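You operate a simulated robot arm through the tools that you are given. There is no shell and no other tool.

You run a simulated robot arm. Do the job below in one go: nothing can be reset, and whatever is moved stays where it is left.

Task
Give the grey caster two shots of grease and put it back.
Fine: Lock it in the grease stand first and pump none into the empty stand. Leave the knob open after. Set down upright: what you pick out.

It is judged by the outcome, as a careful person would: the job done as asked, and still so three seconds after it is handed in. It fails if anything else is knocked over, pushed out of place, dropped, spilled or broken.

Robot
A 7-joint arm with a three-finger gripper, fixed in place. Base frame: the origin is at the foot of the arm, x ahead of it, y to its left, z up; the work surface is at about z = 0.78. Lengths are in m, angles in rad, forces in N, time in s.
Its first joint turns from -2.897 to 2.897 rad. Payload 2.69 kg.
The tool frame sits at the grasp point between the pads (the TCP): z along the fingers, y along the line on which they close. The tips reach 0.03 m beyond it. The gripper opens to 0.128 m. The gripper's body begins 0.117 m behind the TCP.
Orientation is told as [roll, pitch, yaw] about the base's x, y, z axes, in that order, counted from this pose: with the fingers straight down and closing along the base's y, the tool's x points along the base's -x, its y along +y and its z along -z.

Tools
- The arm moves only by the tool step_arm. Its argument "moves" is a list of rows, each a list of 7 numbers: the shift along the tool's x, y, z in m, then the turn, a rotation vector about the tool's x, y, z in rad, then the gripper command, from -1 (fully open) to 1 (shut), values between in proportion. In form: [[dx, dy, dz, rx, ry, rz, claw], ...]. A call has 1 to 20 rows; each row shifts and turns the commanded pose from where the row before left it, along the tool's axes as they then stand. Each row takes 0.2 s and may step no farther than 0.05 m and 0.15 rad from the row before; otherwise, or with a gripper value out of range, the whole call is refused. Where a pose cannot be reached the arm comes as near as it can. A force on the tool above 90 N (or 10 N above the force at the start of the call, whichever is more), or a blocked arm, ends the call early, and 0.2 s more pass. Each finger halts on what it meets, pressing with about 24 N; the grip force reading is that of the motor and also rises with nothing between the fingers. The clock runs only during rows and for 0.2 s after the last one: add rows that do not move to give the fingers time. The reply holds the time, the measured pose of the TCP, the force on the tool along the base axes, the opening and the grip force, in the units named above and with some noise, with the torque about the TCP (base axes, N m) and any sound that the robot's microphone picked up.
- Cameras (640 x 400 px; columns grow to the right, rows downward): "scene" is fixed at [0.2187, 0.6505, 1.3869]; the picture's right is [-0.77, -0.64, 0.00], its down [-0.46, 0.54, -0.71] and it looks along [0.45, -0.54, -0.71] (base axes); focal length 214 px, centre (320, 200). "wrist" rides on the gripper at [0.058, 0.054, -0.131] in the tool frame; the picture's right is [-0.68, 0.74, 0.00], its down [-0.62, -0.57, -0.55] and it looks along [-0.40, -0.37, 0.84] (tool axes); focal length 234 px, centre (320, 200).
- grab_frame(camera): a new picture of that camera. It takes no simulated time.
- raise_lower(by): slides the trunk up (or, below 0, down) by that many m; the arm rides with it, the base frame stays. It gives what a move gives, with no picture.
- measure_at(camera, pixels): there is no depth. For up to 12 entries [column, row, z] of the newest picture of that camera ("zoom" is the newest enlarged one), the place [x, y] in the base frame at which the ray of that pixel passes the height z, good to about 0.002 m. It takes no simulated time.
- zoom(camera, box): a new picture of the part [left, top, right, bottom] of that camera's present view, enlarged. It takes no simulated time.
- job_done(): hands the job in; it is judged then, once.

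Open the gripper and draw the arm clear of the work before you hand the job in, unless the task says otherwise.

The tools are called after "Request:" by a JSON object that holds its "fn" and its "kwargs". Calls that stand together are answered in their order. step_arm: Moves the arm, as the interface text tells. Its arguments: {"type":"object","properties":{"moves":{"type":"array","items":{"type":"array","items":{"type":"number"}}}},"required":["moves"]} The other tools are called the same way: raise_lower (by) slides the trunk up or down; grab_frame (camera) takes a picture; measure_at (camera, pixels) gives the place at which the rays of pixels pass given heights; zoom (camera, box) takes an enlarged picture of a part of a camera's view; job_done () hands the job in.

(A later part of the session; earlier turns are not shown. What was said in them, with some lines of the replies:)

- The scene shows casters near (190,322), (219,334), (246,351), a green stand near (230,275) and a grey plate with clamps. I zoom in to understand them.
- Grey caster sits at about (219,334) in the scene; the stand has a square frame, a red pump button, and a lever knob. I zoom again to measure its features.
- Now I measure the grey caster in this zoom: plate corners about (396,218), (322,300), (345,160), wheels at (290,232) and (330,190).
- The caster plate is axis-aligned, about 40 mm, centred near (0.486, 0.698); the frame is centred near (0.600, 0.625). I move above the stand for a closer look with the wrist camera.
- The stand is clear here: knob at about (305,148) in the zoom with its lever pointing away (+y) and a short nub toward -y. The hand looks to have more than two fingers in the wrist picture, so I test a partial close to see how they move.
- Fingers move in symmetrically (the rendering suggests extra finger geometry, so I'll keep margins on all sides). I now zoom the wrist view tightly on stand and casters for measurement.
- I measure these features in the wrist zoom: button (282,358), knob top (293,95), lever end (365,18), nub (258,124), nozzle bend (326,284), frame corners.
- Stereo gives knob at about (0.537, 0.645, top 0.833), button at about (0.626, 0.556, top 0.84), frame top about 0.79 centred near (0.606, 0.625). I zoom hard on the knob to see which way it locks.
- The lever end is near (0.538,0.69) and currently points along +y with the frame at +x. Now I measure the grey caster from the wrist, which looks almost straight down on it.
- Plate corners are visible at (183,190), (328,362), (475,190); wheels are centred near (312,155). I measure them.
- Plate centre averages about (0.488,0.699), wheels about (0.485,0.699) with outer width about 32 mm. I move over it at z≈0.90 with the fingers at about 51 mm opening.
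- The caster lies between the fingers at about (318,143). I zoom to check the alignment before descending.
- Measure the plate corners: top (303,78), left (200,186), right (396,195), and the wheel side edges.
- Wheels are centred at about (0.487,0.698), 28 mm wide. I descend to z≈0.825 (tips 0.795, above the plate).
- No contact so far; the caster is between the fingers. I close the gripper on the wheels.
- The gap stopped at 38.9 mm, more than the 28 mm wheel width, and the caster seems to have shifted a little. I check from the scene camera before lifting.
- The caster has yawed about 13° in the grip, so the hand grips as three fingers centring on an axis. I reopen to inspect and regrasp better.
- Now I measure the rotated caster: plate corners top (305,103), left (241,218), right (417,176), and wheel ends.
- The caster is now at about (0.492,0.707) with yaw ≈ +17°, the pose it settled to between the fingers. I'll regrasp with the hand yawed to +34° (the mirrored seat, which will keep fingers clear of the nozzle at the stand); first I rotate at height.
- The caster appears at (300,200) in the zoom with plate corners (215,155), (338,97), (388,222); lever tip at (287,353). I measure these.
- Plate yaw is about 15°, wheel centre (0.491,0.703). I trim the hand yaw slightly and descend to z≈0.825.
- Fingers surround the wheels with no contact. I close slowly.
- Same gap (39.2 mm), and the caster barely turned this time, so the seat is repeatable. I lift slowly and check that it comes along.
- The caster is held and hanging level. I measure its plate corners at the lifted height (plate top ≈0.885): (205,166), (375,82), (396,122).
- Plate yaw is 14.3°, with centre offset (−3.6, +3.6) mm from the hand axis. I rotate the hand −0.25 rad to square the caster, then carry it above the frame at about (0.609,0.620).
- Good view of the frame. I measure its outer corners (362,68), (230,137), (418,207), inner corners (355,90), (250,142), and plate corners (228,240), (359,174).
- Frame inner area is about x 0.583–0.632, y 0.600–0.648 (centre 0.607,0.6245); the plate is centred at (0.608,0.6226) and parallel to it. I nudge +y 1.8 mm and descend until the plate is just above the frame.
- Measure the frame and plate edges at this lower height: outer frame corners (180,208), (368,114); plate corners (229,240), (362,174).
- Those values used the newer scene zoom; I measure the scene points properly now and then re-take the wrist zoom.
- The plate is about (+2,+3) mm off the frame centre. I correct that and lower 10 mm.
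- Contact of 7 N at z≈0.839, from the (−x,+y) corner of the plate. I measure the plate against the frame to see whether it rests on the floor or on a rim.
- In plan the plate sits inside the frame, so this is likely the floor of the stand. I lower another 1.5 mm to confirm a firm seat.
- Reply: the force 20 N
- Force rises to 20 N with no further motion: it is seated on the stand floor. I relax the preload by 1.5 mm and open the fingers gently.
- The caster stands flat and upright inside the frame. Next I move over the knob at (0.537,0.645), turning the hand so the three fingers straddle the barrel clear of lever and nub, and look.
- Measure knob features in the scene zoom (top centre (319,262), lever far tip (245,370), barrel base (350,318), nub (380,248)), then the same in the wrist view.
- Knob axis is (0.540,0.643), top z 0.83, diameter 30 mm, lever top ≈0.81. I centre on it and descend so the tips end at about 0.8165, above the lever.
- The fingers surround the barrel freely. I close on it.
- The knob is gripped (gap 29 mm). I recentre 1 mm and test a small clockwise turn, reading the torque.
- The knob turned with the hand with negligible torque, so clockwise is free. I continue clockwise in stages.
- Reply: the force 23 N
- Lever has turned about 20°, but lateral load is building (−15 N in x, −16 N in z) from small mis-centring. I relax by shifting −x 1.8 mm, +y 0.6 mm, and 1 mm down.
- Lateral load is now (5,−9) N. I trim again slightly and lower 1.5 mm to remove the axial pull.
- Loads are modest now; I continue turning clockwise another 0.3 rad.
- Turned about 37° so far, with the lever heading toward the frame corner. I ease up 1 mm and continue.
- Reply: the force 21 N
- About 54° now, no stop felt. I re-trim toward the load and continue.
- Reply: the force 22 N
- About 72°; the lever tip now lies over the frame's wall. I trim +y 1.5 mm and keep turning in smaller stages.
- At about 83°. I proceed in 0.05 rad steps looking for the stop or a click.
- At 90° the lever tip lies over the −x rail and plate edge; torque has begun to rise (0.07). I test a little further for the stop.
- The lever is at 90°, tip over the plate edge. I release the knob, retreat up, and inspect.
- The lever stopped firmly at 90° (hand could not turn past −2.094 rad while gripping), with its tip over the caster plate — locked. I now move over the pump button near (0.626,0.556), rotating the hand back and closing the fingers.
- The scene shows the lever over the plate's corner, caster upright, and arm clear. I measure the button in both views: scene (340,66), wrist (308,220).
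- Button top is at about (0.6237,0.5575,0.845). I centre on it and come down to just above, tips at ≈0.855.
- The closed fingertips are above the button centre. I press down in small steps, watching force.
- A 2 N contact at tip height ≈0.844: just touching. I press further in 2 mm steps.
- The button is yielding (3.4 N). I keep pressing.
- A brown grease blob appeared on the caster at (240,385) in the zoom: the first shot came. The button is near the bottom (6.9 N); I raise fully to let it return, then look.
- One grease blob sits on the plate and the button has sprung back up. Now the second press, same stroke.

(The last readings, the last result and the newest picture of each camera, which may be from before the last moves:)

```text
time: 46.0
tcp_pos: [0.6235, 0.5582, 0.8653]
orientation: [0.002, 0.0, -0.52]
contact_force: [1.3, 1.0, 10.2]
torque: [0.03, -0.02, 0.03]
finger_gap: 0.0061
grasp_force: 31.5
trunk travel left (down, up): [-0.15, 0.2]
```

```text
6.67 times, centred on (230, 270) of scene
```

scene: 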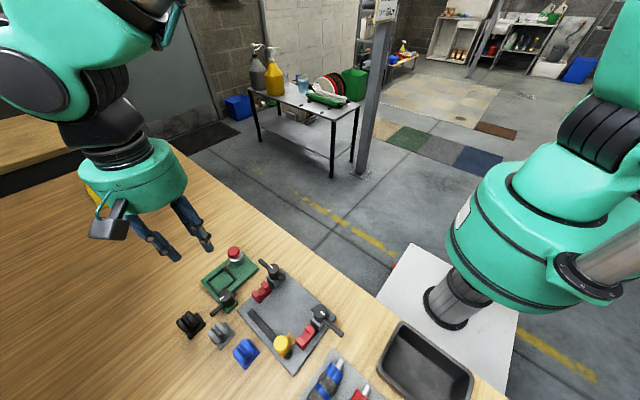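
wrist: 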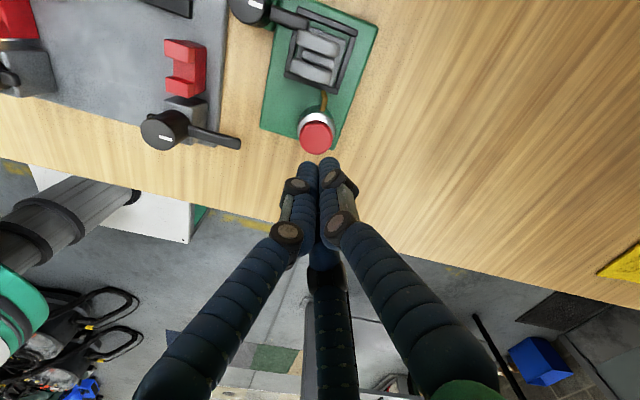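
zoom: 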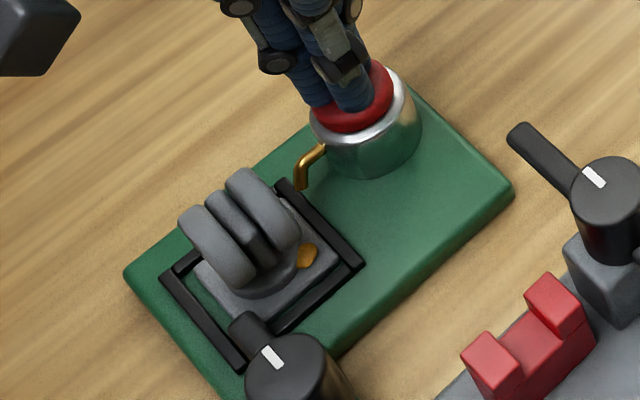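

The button is fully down (10 N). I zoom on the grease to see whether a second blob was added.

Request:
{"fn": "zoom", "kwargs": {"camera": "scene", "box": [210, 255, 240, 285]}}

Request:
{"fn": "zoom", "kwargs": {"camera": "wrist", "box": [270, 20, 400, 130]}}

```text
13.33 times, centred on (225, 270) of scene
```

zoom: 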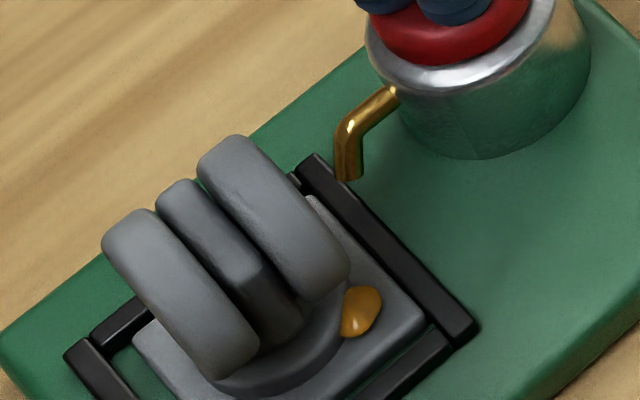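

```text
3.64 times, centred on (335, 75) of wrist
```

zoom: 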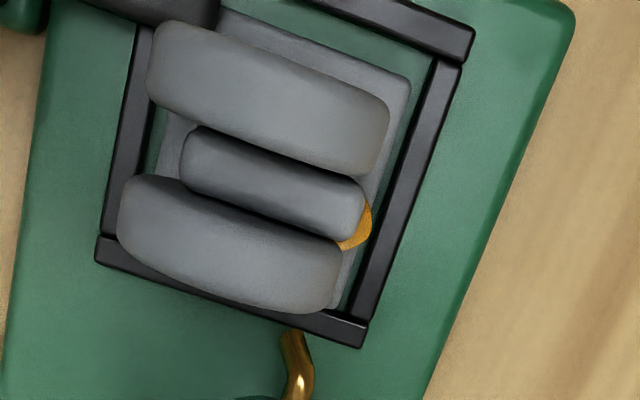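

A second blob is now visible on the opposite (+x) side of the swivel at (360,228) in the wrist view, so the second shot was delivered. I raise clear of the button and confirm.

Request:
{"fn": "step_arm", "kwargs": {"moves": [[0, 0, -0.006, 0, 0, 0, 1], [0, 0, -0.01, 0, 0, 0, 1], [0, 0, -0.02, 0, 0, 0, 1], [0, 0, -0.03, 0, 0, 0, 1], [0, 0, -0.02, 0, 0, 0, 1], [0, 0, 0, 0, 0, 0, 1]]}}

Request:
{"fn": "zoom", "kwargs": {"camera": "wrist", "box": [260, 20, 400, 140]}}

Request:
{"fn": "zoom", "kwargs": {"camera": "scene", "box": [200, 245, 255, 300]}}

```text
time: 47.4
tcp_pos: [0.6253, 0.5579, 0.9501]
orientation: [-0.002, 0.0, -0.521]
contact_force: [-0.1, -0.4, 0.5]
torque: [0.02, -0.04, -0.01]
finger_gap: 0.0022
grasp_force: 31.8
trunk travel left (down, up): [-0.15, 0.2]
```

```text
3.33 times, centred on (330, 80) of wrist
```

zoom: 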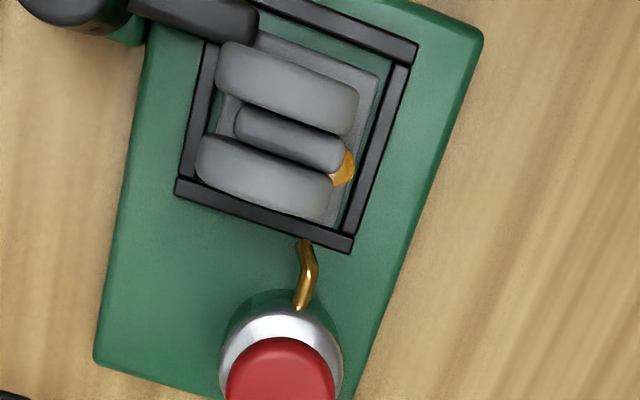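

```text
7.27 times, centred on (228, 272) of scene
```

zoom: 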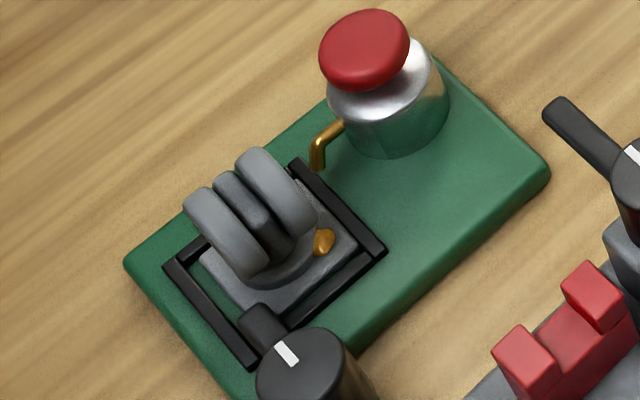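

Both grease blobs are visible (one each side of the swivel) and the button is back up. Now I return over the knob to reopen it, with the hand yawed so the fingers avoid the lever and nub.

Request:
{"fn": "step_arm", "kwargs": {"moves": [[0.0389, 0.0104, 0, 0, 0, 0, 0.6], [0.0389, 0.0104, 0, 0, 0, 0, 0.28], [0.0389, 0.0104, 0, 0, 0, 0, 0.28], [0, 0, 0, 0, 0, 0.13, 0.28], [0, 0, 0, 0, 0, 0.13, 0.28], [0, 0, 0, 0, 0, 0.13, 0.28], [0, 0, 0, 0, 0, 0.13, 0.28], [0, 0, 0, 0, 0, 0, 0.28]]}}

Request:
{"fn": "zoom", "kwargs": {"camera": "wrist", "box": [240, 60, 400, 180]}}

Request:
{"fn": "measure_at", "kwargs": {"camera": "zoom", "pixels": [[320, 240, 0.83]]}}

```text
time: 49.2
tcp_pos: [0.538, 0.643, 0.9488]
orientation: [0.001, 0.0, -1.043]
contact_force: [-0.4, -0.3, -0.6]
torque: [-0.01, 0.01, -0.02]
finger_gap: 0.0461
grasp_force: 0.0
trunk travel left (down, up): [-0.15, 0.2]
```

```text
3.33 times, centred on (320, 120) of wrist
```

zoom: 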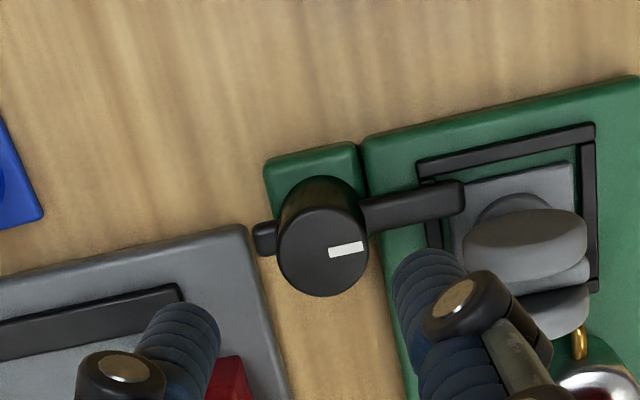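

```text
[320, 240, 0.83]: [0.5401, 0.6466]
```

Knob centre at (322,250) agrees with (0.539,0.643). I descend and grip the barrel.

Request:
{"fn": "step_arm", "kwargs": {"moves": [[0, 0, 0.03, 0, 0, 0, 0.28], [0, 0, 0.04, 0, 0, 0, 0.28], [0, 0, 0.02, 0, 0, 0, 0.28], [0, 0, 0.0125, 0, 0, 0, 0.28], [0, 0, 0, 0, 0, 0, 0.28], [0, 0, 0, 0, 0, 0, 0.5], [0, 0, 0, 0, 0, 0, 0.7], [0, 0, 0, 0, 0, 0, 1], [0, 0, 0, 0, 0, 0, 1]]}}

Request:
{"fn": "zoom", "kwargs": {"camera": "wrist", "box": [240, 90, 420, 220]}}

```text
time: 51.2
tcp_pos: [0.5379, 0.643, 0.8481]
orientation: [0.0, 0.0, -1.041]
contact_force: [3.1, -3.4, -0.9]
torque: [-0.12, -0.07, -0.01]
finger_gap: 0.0288
grasp_force: 45.0
trunk travel left (down, up): [-0.15, 0.2]
```

```text
3.08 times, centred on (330, 155) of wrist
```

zoom: 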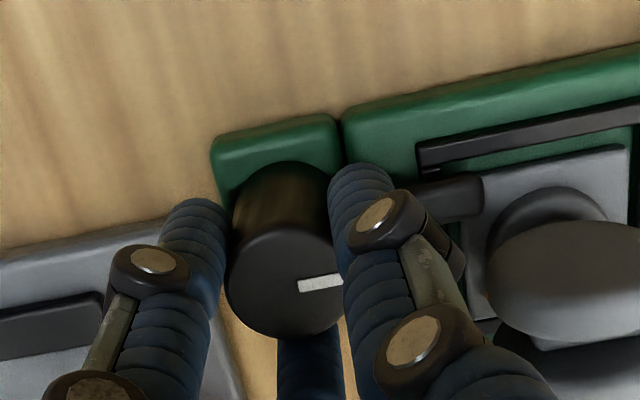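

Gripped with little side load. I turn counter-clockwise in stages, checking loads.

Request:
{"fn": "step_arm", "kwargs": {"moves": [[0, 0, 0, 0, 0, -0.1, 1], [0, 0, 0, 0, 0, -0.1, 1], [0, 0, 0, 0, 0, -0.1, 1], [0, 0, 0, 0, 0, 0, 1]]}}

Request:
{"fn": "zoom", "kwargs": {"camera": "wrist", "box": [240, 90, 420, 220]}}

```text
time: 52.2
tcp_pos: [0.5394, 0.6426, 0.8466]
orientation: [-0.004, 0.001, -0.743]
contact_force: [5.8, -7.8, -3.6]
torque: [-0.25, -0.2, -0.01]
finger_gap: 0.0289
grasp_force: 45.0
trunk travel left (down, up): [-0.15, 0.2]
```

```text
3.08 times, centred on (330, 155) of wrist
```

zoom: 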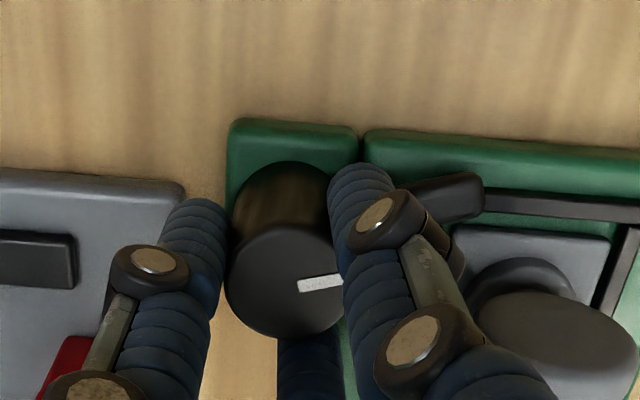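

Turning freely (lever off the plate). I trim slightly and continue.

Request:
{"fn": "step_arm", "kwargs": {"moves": [[-0.0007, -0.0002, 0, 0, 0, -0.1, 1], [0, 0, 0, 0, 0, -0.1, 1], [0, 0, 0, 0, 0, -0.1, 1], [0, 0, 0, 0, 0, -0.1, 1], [0, 0, 0, 0, 0, 0, 1]]}}

```text
time: 53.4
tcp_pos: [0.538, 0.6425, 0.8459]
orientation: [-0.002, 0.001, -0.34]
contact_force: [-2.3, -1.0, -6.5]
torque: [0.03, 0.07, -0.02]
finger_gap: 0.029
grasp_force: 44.6
trunk travel left (down, up): [-0.15, 0.2]
```

Request:
{"fn": "step_arm", "kwargs": {"moves": [[0, 0, 0.0005, 0, 0, -0.1, 1], [0, 0, 0, 0, 0, -0.1, 1], [0, 0, 0, 0, 0, -0.1, 1], [0, 0, 0, 0, 0, -0.1, 1], [0, 0, 0, 0, 0, 0, 1]]}}

Request:
{"fn": "zoom", "kwargs": {"camera": "wrist", "box": [240, 90, 420, 220]}}

```text
time: 54.6
tcp_pos: [0.5381, 0.643, 0.8453]
orientation: [0.001, 0.0, 0.06]
contact_force: [-5.3, -1.3, 1.5]
torque: [-0.1, 0.23, -0.02]
finger_gap: 0.0289
grasp_force: 45.0
trunk travel left (down, up): [-0.15, 0.2]
```

```text
3.08 times, centred on (330, 155) of wrist
```

zoom: 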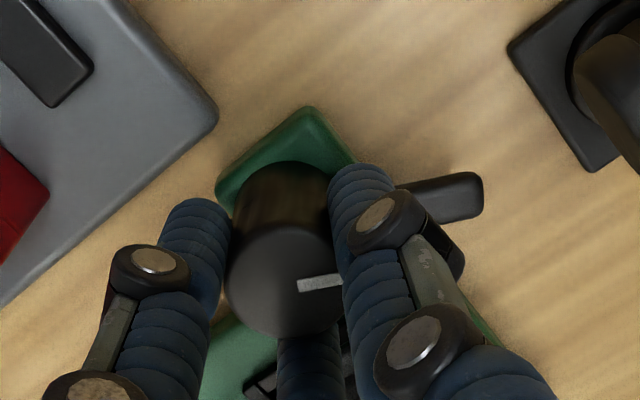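

1.10 rad turned so far. I finish the remaining ~0.47 rad.

Request:
{"fn": "step_arm", "kwargs": {"moves": [[0, 0, 0, 0, 0, -0.1, 1], [0, 0, 0, 0, 0, -0.1, 1], [0, 0, 0, 0, 0, -0.1, 1], [0, 0, 0, 0, 0, -0.1, 1], [0, 0, 0, 0, 0, -0.06, 1], [0, 0, 0, 0, 0, 0, 1]]}}

Request:
{"fn": "zoom", "kwargs": {"camera": "wrist", "box": [240, 90, 420, 220]}}

Request:
{"fn": "zoom", "kwargs": {"camera": "scene", "box": [190, 245, 265, 315]}}

```text
time: 56.0
tcp_pos: [0.5397, 0.643, 0.847]
orientation: [0.0, 0.0, 0.519]
contact_force: [-7.4, 8.0, 0.9]
torque: [0.25, 0.28, 0.01]
finger_gap: 0.0288
grasp_force: 45.1
trunk travel left (down, up): [-0.15, 0.2]
```

```text
3.08 times, centred on (330, 155) of wrist
```

zoom: 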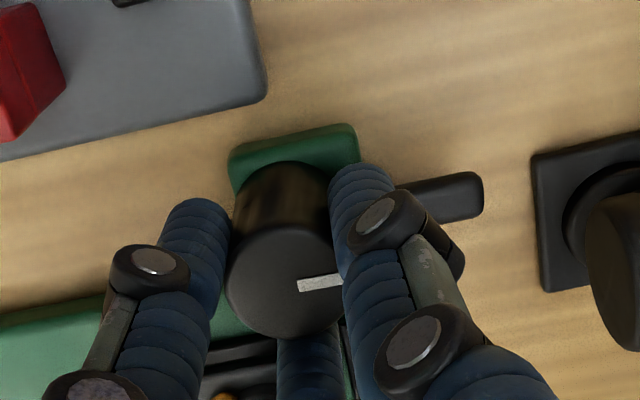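

```text
5.71 times, centred on (228, 280) of scene
```

zoom: 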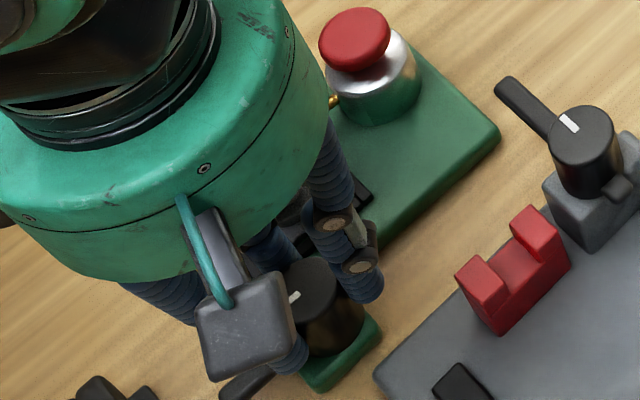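

The lever is back at 90° from locked. I nudge 0.03 rad to be sure it reaches its open stop, then release and rise.

Request:
{"fn": "step_arm", "kwargs": {"moves": [[0, 0, 0, 0, 0, -0.03, 1], [0, 0, 0, 0, 0, 0, 1]]}}

Request:
{"fn": "step_arm", "kwargs": {"moves": [[0, 0, 0, 0, 0, 0, 0.5], [0, 0, 0, 0, 0, 0, 0.3], [0, 0, 0, 0, 0, 0, 0.25], [0, 0, 0, 0, 0, 0, 0.25], [0, 0, -0.02, 0, 0, 0, 0.25], [0, 0, -0.04, 0, 0, 0, 0.25], [0, 0, -0.04, 0, 0, 0, 0.25], [0, 0, 0, 0, 0, 0, 0.25]]}}

Request:
{"fn": "zoom", "kwargs": {"camera": "wrist", "box": [220, 40, 420, 180]}}

Request:
{"fn": "zoom", "kwargs": {"camera": "scene", "box": [190, 245, 265, 315]}}

```text
time: 56.6
tcp_pos: [0.5394, 0.6425, 0.8456]
orientation: [0.0, -0.001, 0.548]
contact_force: [-6.5, 11.1, -2.4]
torque: [0.42, 0.22, -0.5]
finger_gap: 0.029
grasp_force: 44.9
trunk travel left (down, up): [-0.15, 0.2]
```

```text
time: 58.4
tcp_pos: [0.5409, 0.6424, 0.9489]
orientation: [0.001, -0.001, 0.549]
contact_force: [-1.7, -0.1, 1.3]
torque: [0.02, 0.01, 0.02]
finger_gap: 0.048
grasp_force: 0.1
trunk travel left (down, up): [-0.15, 0.2]
```

```text
2.86 times, centred on (320, 110) of wrist
```

zoom: 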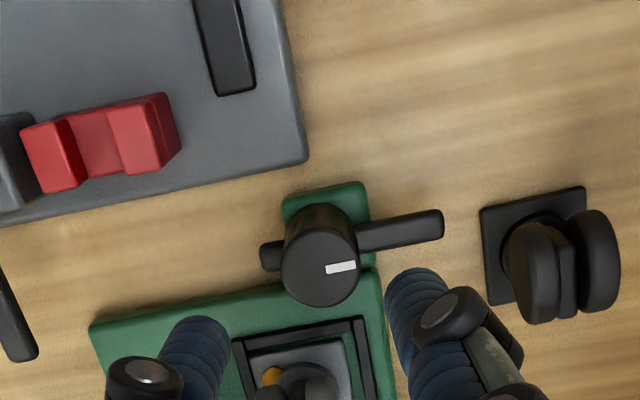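

```text
5.71 times, centred on (228, 280) of scene
```

zoom: 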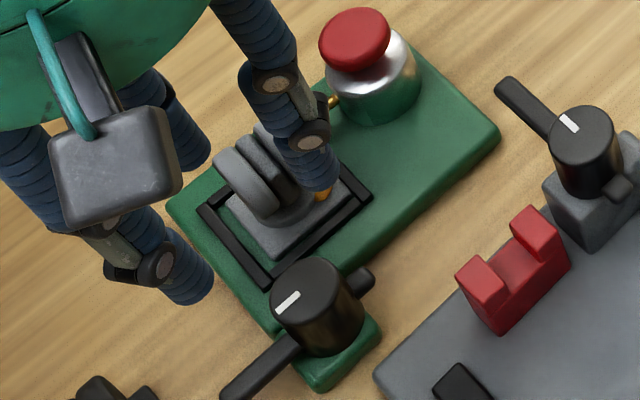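

The knob is open again (firm stop at −0.5 N·m, lever along +y as at the start). I measure the first blob and plate before re-gripping the caster.

Request:
{"fn": "zoom", "kwargs": {"camera": "scene", "box": [205, 255, 250, 300]}}

Request:
{"fn": "measure_at", "kwargs": {"camera": "zoom", "pixels": [[320, 200, 0.8]]}}

Request:
{"fn": "step_arm", "kwargs": {"moves": [[-0.035, -0.02, 0, 0, 0, 0, 0.1], [0, 0, -0.02, 0, 0, 0.128, 0.1], [0, 0, 0, 0, 0, 0.128, 0.1], [0, 0, 0, 0, 0, 0, 0.1]]}}

Request:
{"fn": "zoom", "kwargs": {"camera": "wrist", "box": [240, 40, 420, 180]}}

```text
8.89 times, centred on (228, 278) of scene
```

zoom: 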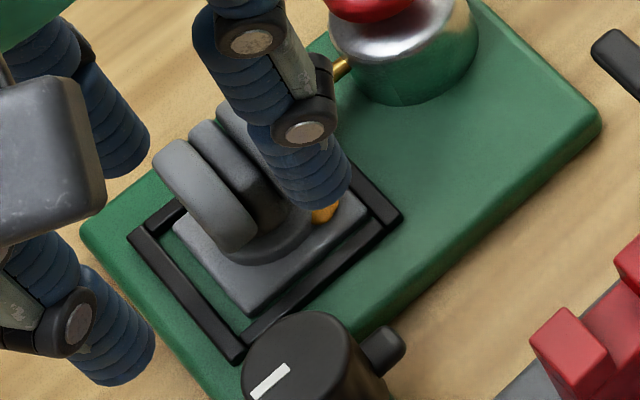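

```text
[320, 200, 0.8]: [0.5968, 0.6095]
```

```text
time: 59.4
tcp_pos: [0.5803, 0.6434, 0.9653]
orientation: [-0.001, 0.0, 0.291]
contact_force: [-0.3, -0.3, 0.3]
torque: [-0.04, -0.02, 0.0]
finger_gap: 0.0575
grasp_force: 0.1
trunk travel left (down, up): [-0.15, 0.2]
```

```text
2.86 times, centred on (330, 110) of wrist
```

zoom: 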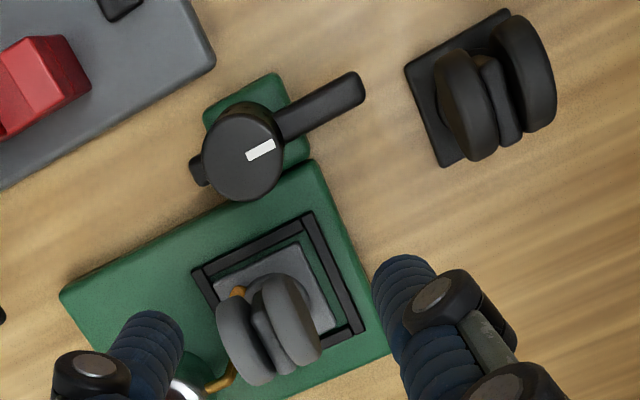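

Good view. I measure the blob (237,292) and plate corners (299,243), (214,286), (335,325), and frame inner corners.

Request:
{"fn": "measure_at", "kwargs": {"camera": "zoom", "pixels": [[237, 292, 0.803], [299, 243, 0.799], [214, 286, 0.799], [335, 326, 0.799], [302, 224, 0.796], [353, 320, 0.796], [195, 272, 0.796], [232, 305, 0.82], [275, 275, 0.82], [262, 384, 0.82], [320, 350, 0.82]]}}

```text
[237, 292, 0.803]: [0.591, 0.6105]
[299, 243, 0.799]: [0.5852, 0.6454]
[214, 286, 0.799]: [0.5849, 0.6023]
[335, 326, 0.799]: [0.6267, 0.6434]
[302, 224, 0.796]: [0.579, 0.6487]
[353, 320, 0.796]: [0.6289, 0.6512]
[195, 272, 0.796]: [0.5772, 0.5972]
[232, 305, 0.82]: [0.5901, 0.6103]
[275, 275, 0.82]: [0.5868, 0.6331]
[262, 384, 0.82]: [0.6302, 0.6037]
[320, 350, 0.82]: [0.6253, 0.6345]
```

Plate centre is (0.606,0.623), yaw ≈0; blob at (0.591,0.6105). I move above at hand (0.608,0.619), keep yaw 0.29, and descend partway to check.

Request:
{"fn": "step_arm", "kwargs": {"moves": [[-0.0193, -0.0315, 0, 0, 0, 0, 0.1], [0, 0, 0.03, 0, 0, 0, 0.1], [0, 0, 0.03, 0, 0, 0, 0.1], [0, 0, 0, 0, 0, 0, 0.1]]}}

Request:
{"fn": "zoom", "kwargs": {"camera": "wrist", "box": [240, 80, 400, 200]}}

Request:
{"fn": "zoom", "kwargs": {"camera": "scene", "box": [195, 235, 265, 300]}}

```text
time: 60.4
tcp_pos: [0.6063, 0.6206, 0.9056]
orientation: [0.0, 0.001, 0.291]
contact_force: [-0.3, 0.6, -0.8]
torque: [-0.05, 0.04, -0.03]
finger_gap: 0.0576
grasp_force: 0.1
trunk travel left (down, up): [-0.15, 0.2]
```

```text
3.33 times, centred on (320, 140) of wrist
```

zoom: 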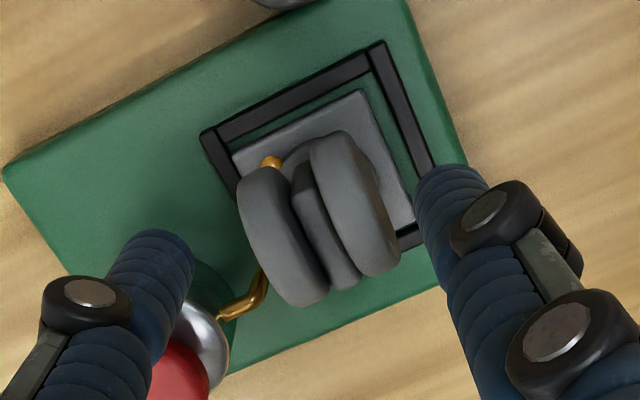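

```text
6.15 times, centred on (230, 268) of scene
```

zoom: 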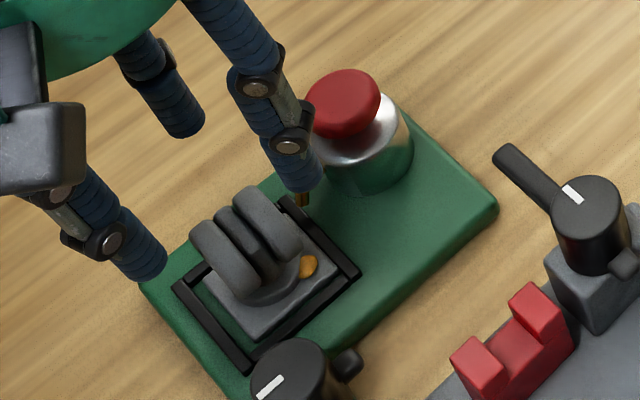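

Alignment looks good. I descend to z≈0.843 (tips ≈0.813, above the blobs) and then close.

Request:
{"fn": "step_arm", "kwargs": {"moves": [[0, 0, 0.03, 0, 0, 0, 0.12], [0, 0, 0.02, 0, 0, 0, 0.12], [0, 0, 0.0125, 0, 0, 0, 0.12], [0, 0, 0, 0, 0, 0, 0.12]]}}

Request:
{"fn": "zoom", "kwargs": {"camera": "wrist", "box": [240, 90, 400, 210]}}

Request:
{"fn": "zoom", "kwargs": {"camera": "scene", "box": [195, 235, 265, 300]}}

```text
time: 61.4
tcp_pos: [0.6067, 0.6191, 0.8437]
orientation: [-0.001, 0.0, 0.292]
contact_force: [0.0, 1.0, 0.2]
torque: [0.0, -0.02, 0.02]
finger_gap: 0.056
grasp_force: 0.1
trunk travel left (down, up): [-0.15, 0.2]
```

```text
3.33 times, centred on (320, 150) of wrist
```

zoom: 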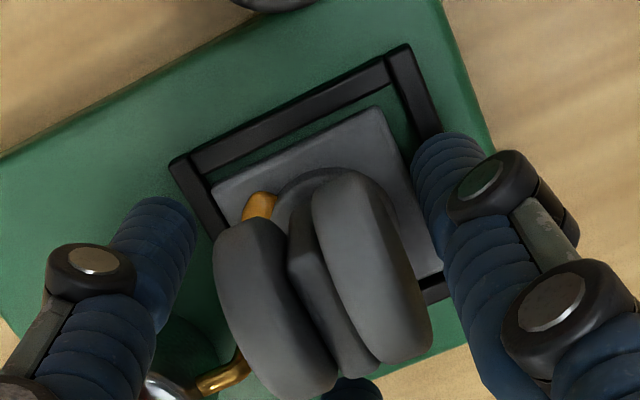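

```text
6.15 times, centred on (230, 268) of scene
```

zoom: 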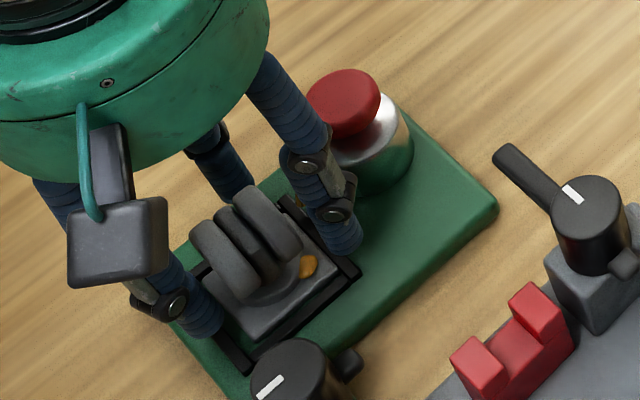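

No contact. I close gently and check the loads.

Request:
{"fn": "step_arm", "kwargs": {"moves": [[0, 0, 0, 0, 0, 0, 0.3], [0, 0, 0, 0, 0, 0, 0.38], [0, 0, 0, 0, 0, 0, 0.5], [0, 0, 0, 0, 0, 0, 1], [0, 0, 0, 0, 0, 0, 1]]}}

Request:
{"fn": "zoom", "kwargs": {"camera": "wrist", "box": [240, 90, 400, 210]}}

Request:
{"fn": "zoom", "kwargs": {"camera": "scene", "box": [195, 235, 265, 300]}}

```text
time: 62.6
tcp_pos: [0.6067, 0.6192, 0.844]
orientation: [0.0, -0.001, 0.294]
contact_force: [-1.9, 10.3, -0.5]
torque: [0.45, 0.16, 0.08]
finger_gap: 0.0393
grasp_force: 24.0
trunk travel left (down, up): [-0.15, 0.2]
```

```text
3.33 times, centred on (320, 150) of wrist
```

zoom: 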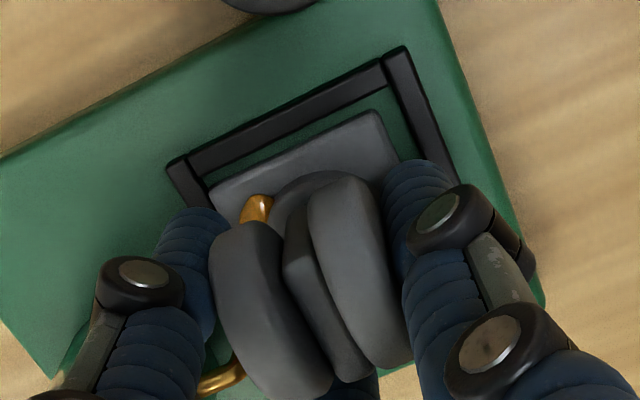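

```text
6.15 times, centred on (230, 268) of scene
```

zoom: 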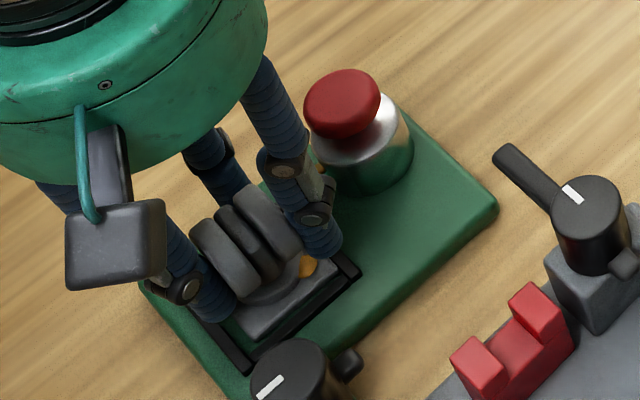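

Grip holds at 39.3 mm with a 10 N side load (plate against the −y rail). I ease +y 1 mm and lift slowly.

Request:
{"fn": "step_arm", "kwargs": {"moves": [[-0.0003, 0.001, 0, 0, 0, 0, 1], [0, 0, -0.004, 0, 0, 0, 1], [0, 0, -0.006, 0, 0, 0, 1], [0, 0, 0, 0, 0, 0, 1]]}}

Request:
{"fn": "zoom", "kwargs": {"camera": "wrist", "box": [240, 90, 400, 210]}}

Request:
{"fn": "zoom", "kwargs": {"camera": "scene", "box": [195, 235, 265, 300]}}

```text
time: 63.6
tcp_pos: [0.6062, 0.6198, 0.8537]
orientation: [0.0, 0.002, 0.291]
contact_force: [-1.2, 0.1, -0.9]
torque: [0.0, -0.03, 0.01]
finger_gap: 0.0389
grasp_force: 23.5
trunk travel left (down, up): [-0.15, 0.2]
```

```text
3.33 times, centred on (320, 150) of wrist
```

zoom: 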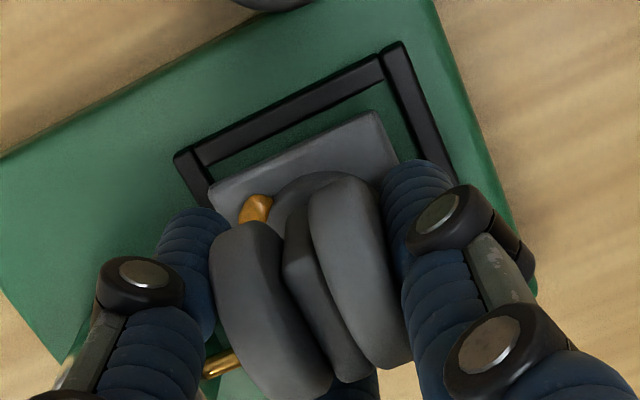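

```text
6.15 times, centred on (230, 268) of scene
```

zoom: 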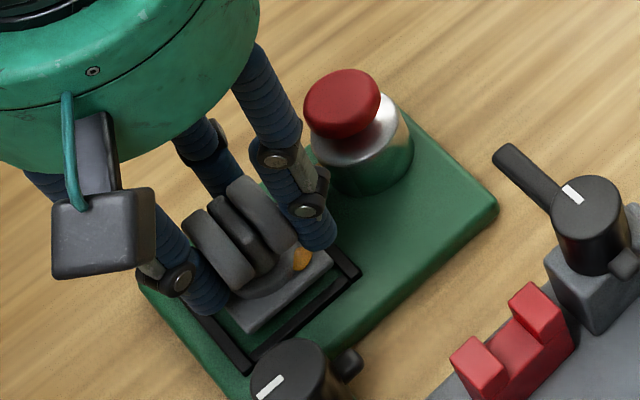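

It lifts freely and level. I continue up 9 cm and measure the plate in the hand.

Request:
{"fn": "step_arm", "kwargs": {"moves": [[0, 0, -0.02, 0, 0, 0, 1], [0, 0, -0.035, 0, 0, 0, 1], [0, 0, -0.035, 0, 0, 0, 1], [0, 0, 0, 0, 0, 0, 1]]}}

Request:
{"fn": "zoom", "kwargs": {"camera": "wrist", "box": [240, 90, 400, 210]}}

Request:
{"fn": "measure_at", "kwargs": {"camera": "zoom", "pixels": [[209, 190, 0.9], [377, 112, 0.9], [398, 158, 0.9]]}}

```text
time: 64.6
tcp_pos: [0.6085, 0.6207, 0.9438]
orientation: [-0.001, 0.001, 0.291]
contact_force: [-0.1, -0.2, -1.0]
torque: [0.01, -0.04, -0.01]
finger_gap: 0.039
grasp_force: 23.8
trunk travel left (down, up): [-0.15, 0.2]
```

```text
3.33 times, centred on (320, 150) of wrist
```

zoom: 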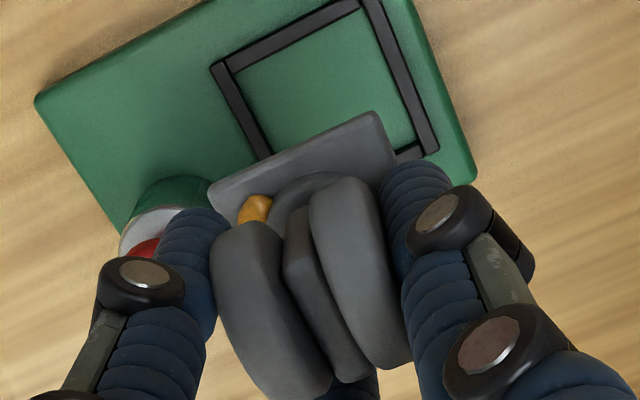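

```text
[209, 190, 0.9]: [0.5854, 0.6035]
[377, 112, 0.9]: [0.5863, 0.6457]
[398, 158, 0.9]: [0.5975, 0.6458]
```

The plate is at (0.6067,0.6246), yaw ≈ −1°. I carry it back so its plate centres at the original (0.488,0.6987).

Request:
{"fn": "step_arm", "kwargs": {"moves": [[0.0308, 0.035, 0, 0, 0, 0, 1], [0.0308, 0.035, 0, 0, 0, 0, 1], [0.0308, 0.0351, 0, 0, 0, 0, 1], [0, 0, 0.02, 0, 0, 0, 1], [0, 0, 0.03, 0, 0, 0, 1], [0, 0, 0, 0, 0, 0, 1]]}}

Request:
{"fn": "zoom", "kwargs": {"camera": "wrist", "box": [220, 70, 420, 220]}}

Request:
{"fn": "measure_at", "kwargs": {"camera": "zoom", "pixels": [[320, 200, 0.85]]}}

Request:
{"fn": "zoom", "kwargs": {"camera": "scene", "box": [160, 270, 270, 360]}}

```text
time: 66.0
tcp_pos: [0.4889, 0.6931, 0.8922]
orientation: [-0.003, 0.001, 0.291]
contact_force: [0.2, -0.4, -1.9]
torque: [-0.03, 0.05, -0.06]
finger_gap: 0.0388
grasp_force: 24.0
trunk travel left (down, up): [-0.15, 0.2]
```

```text
2.67 times, centred on (320, 145) of wrist
```

zoom: 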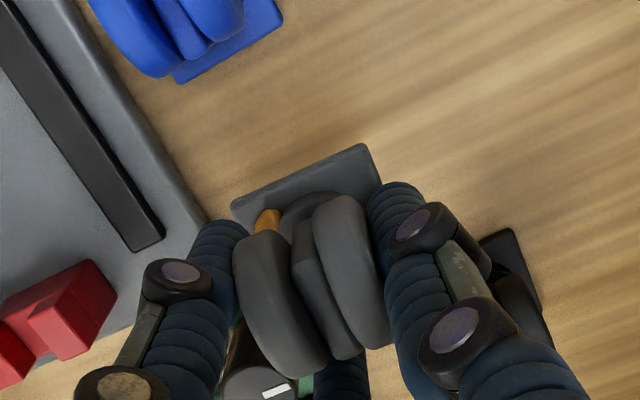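

```text
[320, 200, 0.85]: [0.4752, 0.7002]
```

```text
4.44 times, centred on (215, 315) of scene
```

zoom: 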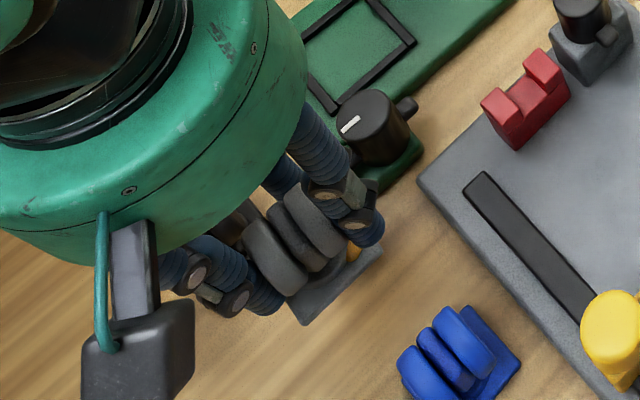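

Now over the original spot. I measure the plate corners in the wrist view (231,203), (366,144), (381,181) at plate-top height 0.849.

Request:
{"fn": "zoom", "kwargs": {"camera": "wrist", "box": [220, 70, 420, 220]}}

Request:
{"fn": "measure_at", "kwargs": {"camera": "zoom", "pixels": [[231, 203, 0.849], [366, 144, 0.849], [381, 181, 0.849]]}}

```text
2.67 times, centred on (320, 145) of wrist
```

zoom: 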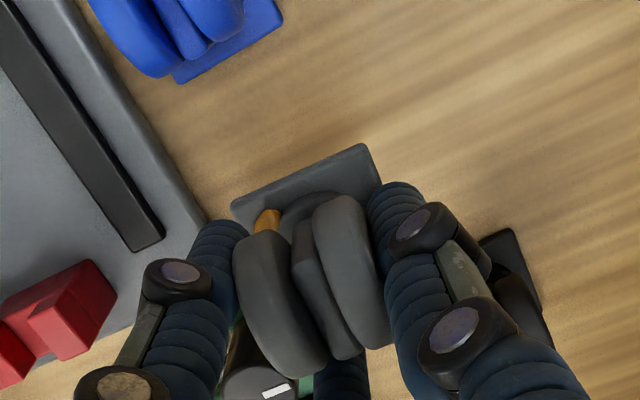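

```text
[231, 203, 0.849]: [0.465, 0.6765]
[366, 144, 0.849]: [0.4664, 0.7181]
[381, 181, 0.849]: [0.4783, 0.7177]
```

It is about 1.5 mm short in x and y and −2° in yaw; I correct that and lower to about 5 mm above the table.

Request:
{"fn": "step_arm", "kwargs": {"moves": [[-0.0018, 0.0009, 0.02, 0, 0, -0.026, 1], [0, 0, 0.025, 0, 0, 0, 1], [0, 0, 0.0115, 0, 0, 0, 1], [0, 0, 0, 0, 0, 0, 1]]}}

Request:
{"fn": "zoom", "kwargs": {"camera": "wrist", "box": [220, 70, 420, 220]}}

Request:
{"fn": "measure_at", "kwargs": {"camera": "zoom", "pixels": [[231, 203, 0.792], [366, 144, 0.792], [381, 181, 0.792]]}}

```text
time: 67.0
tcp_pos: [0.4893, 0.6956, 0.8386]
orientation: [0.002, -0.001, 0.319]
contact_force: [-0.7, -0.6, -0.7]
torque: [0.0, -0.02, 0.03]
finger_gap: 0.0391
grasp_force: 23.9
trunk travel left (down, up): [-0.15, 0.2]
```

```text
2.67 times, centred on (320, 145) of wrist
```

zoom: 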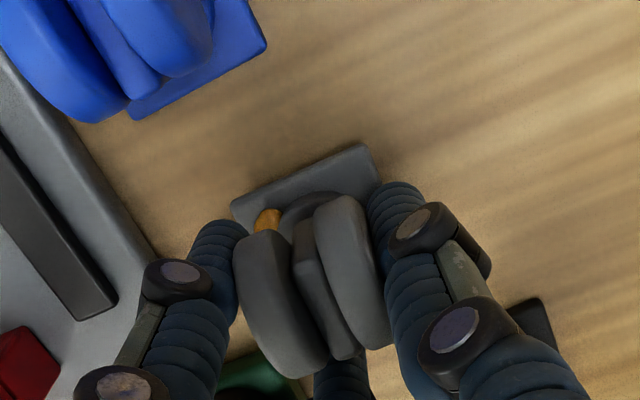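

```text
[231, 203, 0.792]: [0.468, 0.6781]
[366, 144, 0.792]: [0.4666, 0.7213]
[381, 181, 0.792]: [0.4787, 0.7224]
```

Plate centre is now (0.488,0.6995). I lower the last millimetres in small steps.

Request:
{"fn": "step_arm", "kwargs": {"moves": [[0, -0.0008, 0.004, 0, 0, 0, 1], [0, 0, 0.003, 0, 0, 0, 1], [0, 0, 0, 0, 0, 0, 1]]}}

```text
time: 67.8
tcp_pos: [0.4893, 0.6944, 0.8298]
orientation: [0.0, -0.001, 0.318]
contact_force: [0.5, 1.8, -0.8]
torque: [0.03, 0.0, 0.02]
finger_gap: 0.0387
grasp_force: 23.6
trunk travel left (down, up): [-0.15, 0.2]
```

Request:
{"fn": "step_arm", "kwargs": {"moves": [[0, 0, 0.0015, 0, 0, 0, 1], [0, 0, 0, 0, 0, 0, 1]]}}

```text
time: 68.4
tcp_pos: [0.4901, 0.6945, 0.8296]
orientation: [0.001, -0.001, 0.317]
contact_force: [-1.0, -0.8, 5.0]
torque: [0.09, -0.03, 0.02]
finger_gap: 0.0387
grasp_force: 23.3
trunk travel left (down, up): [-0.15, 0.2]
```

5 N of contact: it is on the table. I open slowly only to about 47 mm (the lever tip is nearby) and look.

Request:
{"fn": "step_arm", "kwargs": {"moves": [[0, 0, -0.0005, 0, 0, 0, 0.37], [0, 0, 0, 0, 0, 0, 0.32], [0, 0, 0, 0, 0, 0, 0.27], [0, 0, 0, 0, 0, 0, 0.25], [0, 0, 0, 0, 0, 0, 0.25]]}}

Request:
{"fn": "zoom", "kwargs": {"camera": "wrist", "box": [240, 90, 400, 210]}}

Request:
{"fn": "zoom", "kwargs": {"camera": "scene", "box": [180, 285, 265, 355]}}

```text
time: 69.6
tcp_pos: [0.4898, 0.6958, 0.829]
orientation: [0.0, 0.001, 0.318]
contact_force: [0.2, 0.3, 0.4]
torque: [-0.01, -0.03, -0.03]
finger_gap: 0.0483
grasp_force: 0.1
trunk travel left (down, up): [-0.15, 0.2]
```

```text
3.33 times, centred on (320, 150) of wrist
```

zoom: 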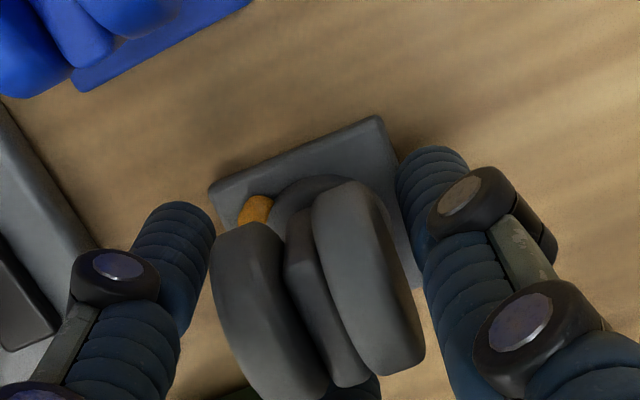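

```text
5.71 times, centred on (222, 320) of scene
```

zoom: 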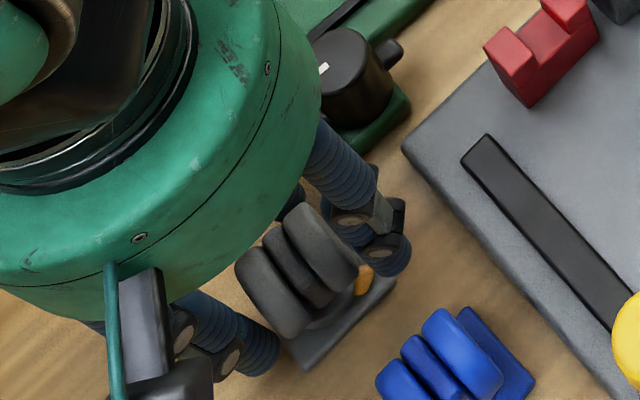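

The caster stands free and flat. I raise straight up clear, then view everything.

Request:
{"fn": "step_arm", "kwargs": {"moves": [[0, 0, -0.015, 0, 0, 0, 0.25], [0, 0, -0.03, 0, 0, 0, 0.25], [0, 0, -0.04, 0, 0, 0, 0.25], [0, 0, -0.045, 0, 0, 0, 0.25], [0, 0, -0.045, 0, 0, 0, 0.25], [0, 0, 0, 0, 0, 0, 0]]}}

Request:
{"fn": "step_arm", "kwargs": {"moves": [[0.03, -0.035, -0.01, 0, 0, 0, -0.5], [0.03, -0.035, -0.01, 0, 0, 0, -1], [0.03, -0.035, -0.01, 0, 0, 0, -1], [0.03, -0.035, -0.01, 0, 0, 0, -1], [0.03, -0.035, -0.01, 0, 0, 0, -1], [0, 0, 0, 0, 0, 0, -1]]}}

Request:
{"fn": "grab_frame", "kwargs": {"camera": "scene"}}

Request:
{"fn": "zoom", "kwargs": {"camera": "scene", "box": [160, 230, 360, 380]}}

Request:
{"fn": "zoom", "kwargs": {"camera": "scene", "box": [170, 290, 270, 370]}}

Request:
{"fn": "measure_at", "kwargs": {"camera": "zoom", "pixels": [[396, 218, 0.786], [322, 299, 0.786], [345, 162, 0.786]]}}

```text
time: 71.0
tcp_pos: [0.4907, 0.6948, 1.0041]
orientation: [-0.001, 0.0, 0.318]
contact_force: [-0.3, -0.7, 0.9]
torque: [0.03, 0.01, -0.06]
finger_gap: 0.0643
grasp_force: 0.1
trunk travel left (down, up): [-0.15, 0.2]
```

```text
time: 72.4
tcp_pos: [0.3981, 0.4798, 1.0574]
orientation: [0.0, 0.001, 0.317]
contact_force: [-1.1, -0.7, 0.6]
torque: [0.09, -0.02, -0.02]
finger_gap: 0.1279
grasp_force: 0.1
trunk travel left (down, up): [-0.15, 0.2]
```

```text
taken
```

scene: 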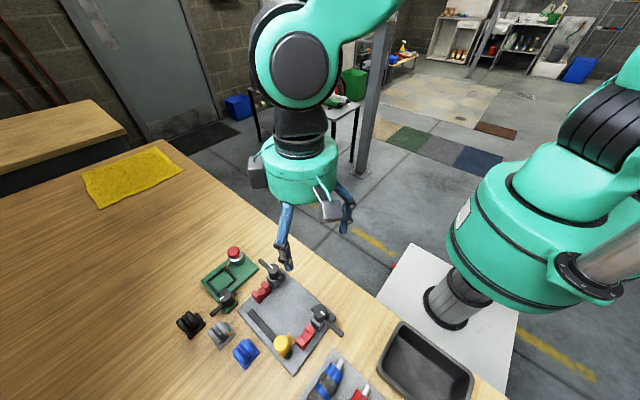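

```text
2.67 times, centred on (260, 305) of scene
```

zoom: 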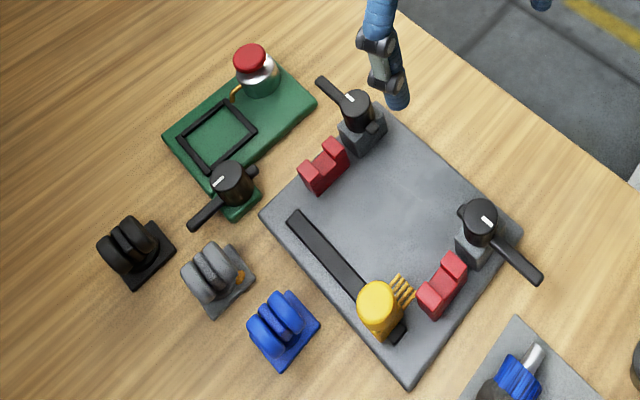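

```text
5.00 times, centred on (220, 330) of scene
```

zoom: 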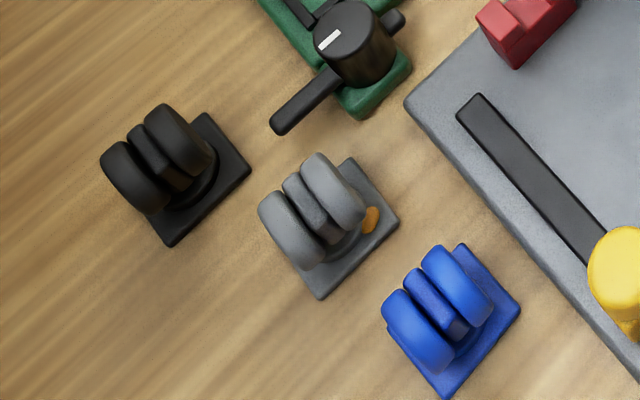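

```text
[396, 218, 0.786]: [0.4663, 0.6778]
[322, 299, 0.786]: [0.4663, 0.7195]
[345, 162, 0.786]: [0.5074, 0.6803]
```

The scene matches the start: grey caster upright on its original spot (within about 1–2 mm) carrying two grease blobs, knob open, stand and neighbours unmoved, arm clear and gripper open. I hand the job in.

Request:
{"fn": "job_done", "kwargs": {}}

```text
The job is handed in.
```

The grey caster has two shots of grease and is back upright on its original spot, within about 1–2 mm and roughly 2° of how it stood.

- **Locking:** I set the caster in the stand and turned the knob 90° to its stop, with the lever over the plate, before pumping. I did not pull on the caster to test the lock.
- **Grease:** I pressed the pump twice, both times with the caster locked in. One blob sits on each side of the swivel, and the empty stand got none.
- **Knob:** It is back at its open stop, with the lever pointing where it started.
- **First grip:** My first attempt to pick up the caster turned it about 15° and shifted it a few millimetres. I re-gripped it, and the final position above corrects for that.

In the last pictures nothing else had moved. The arm is clear and the gripper is open.
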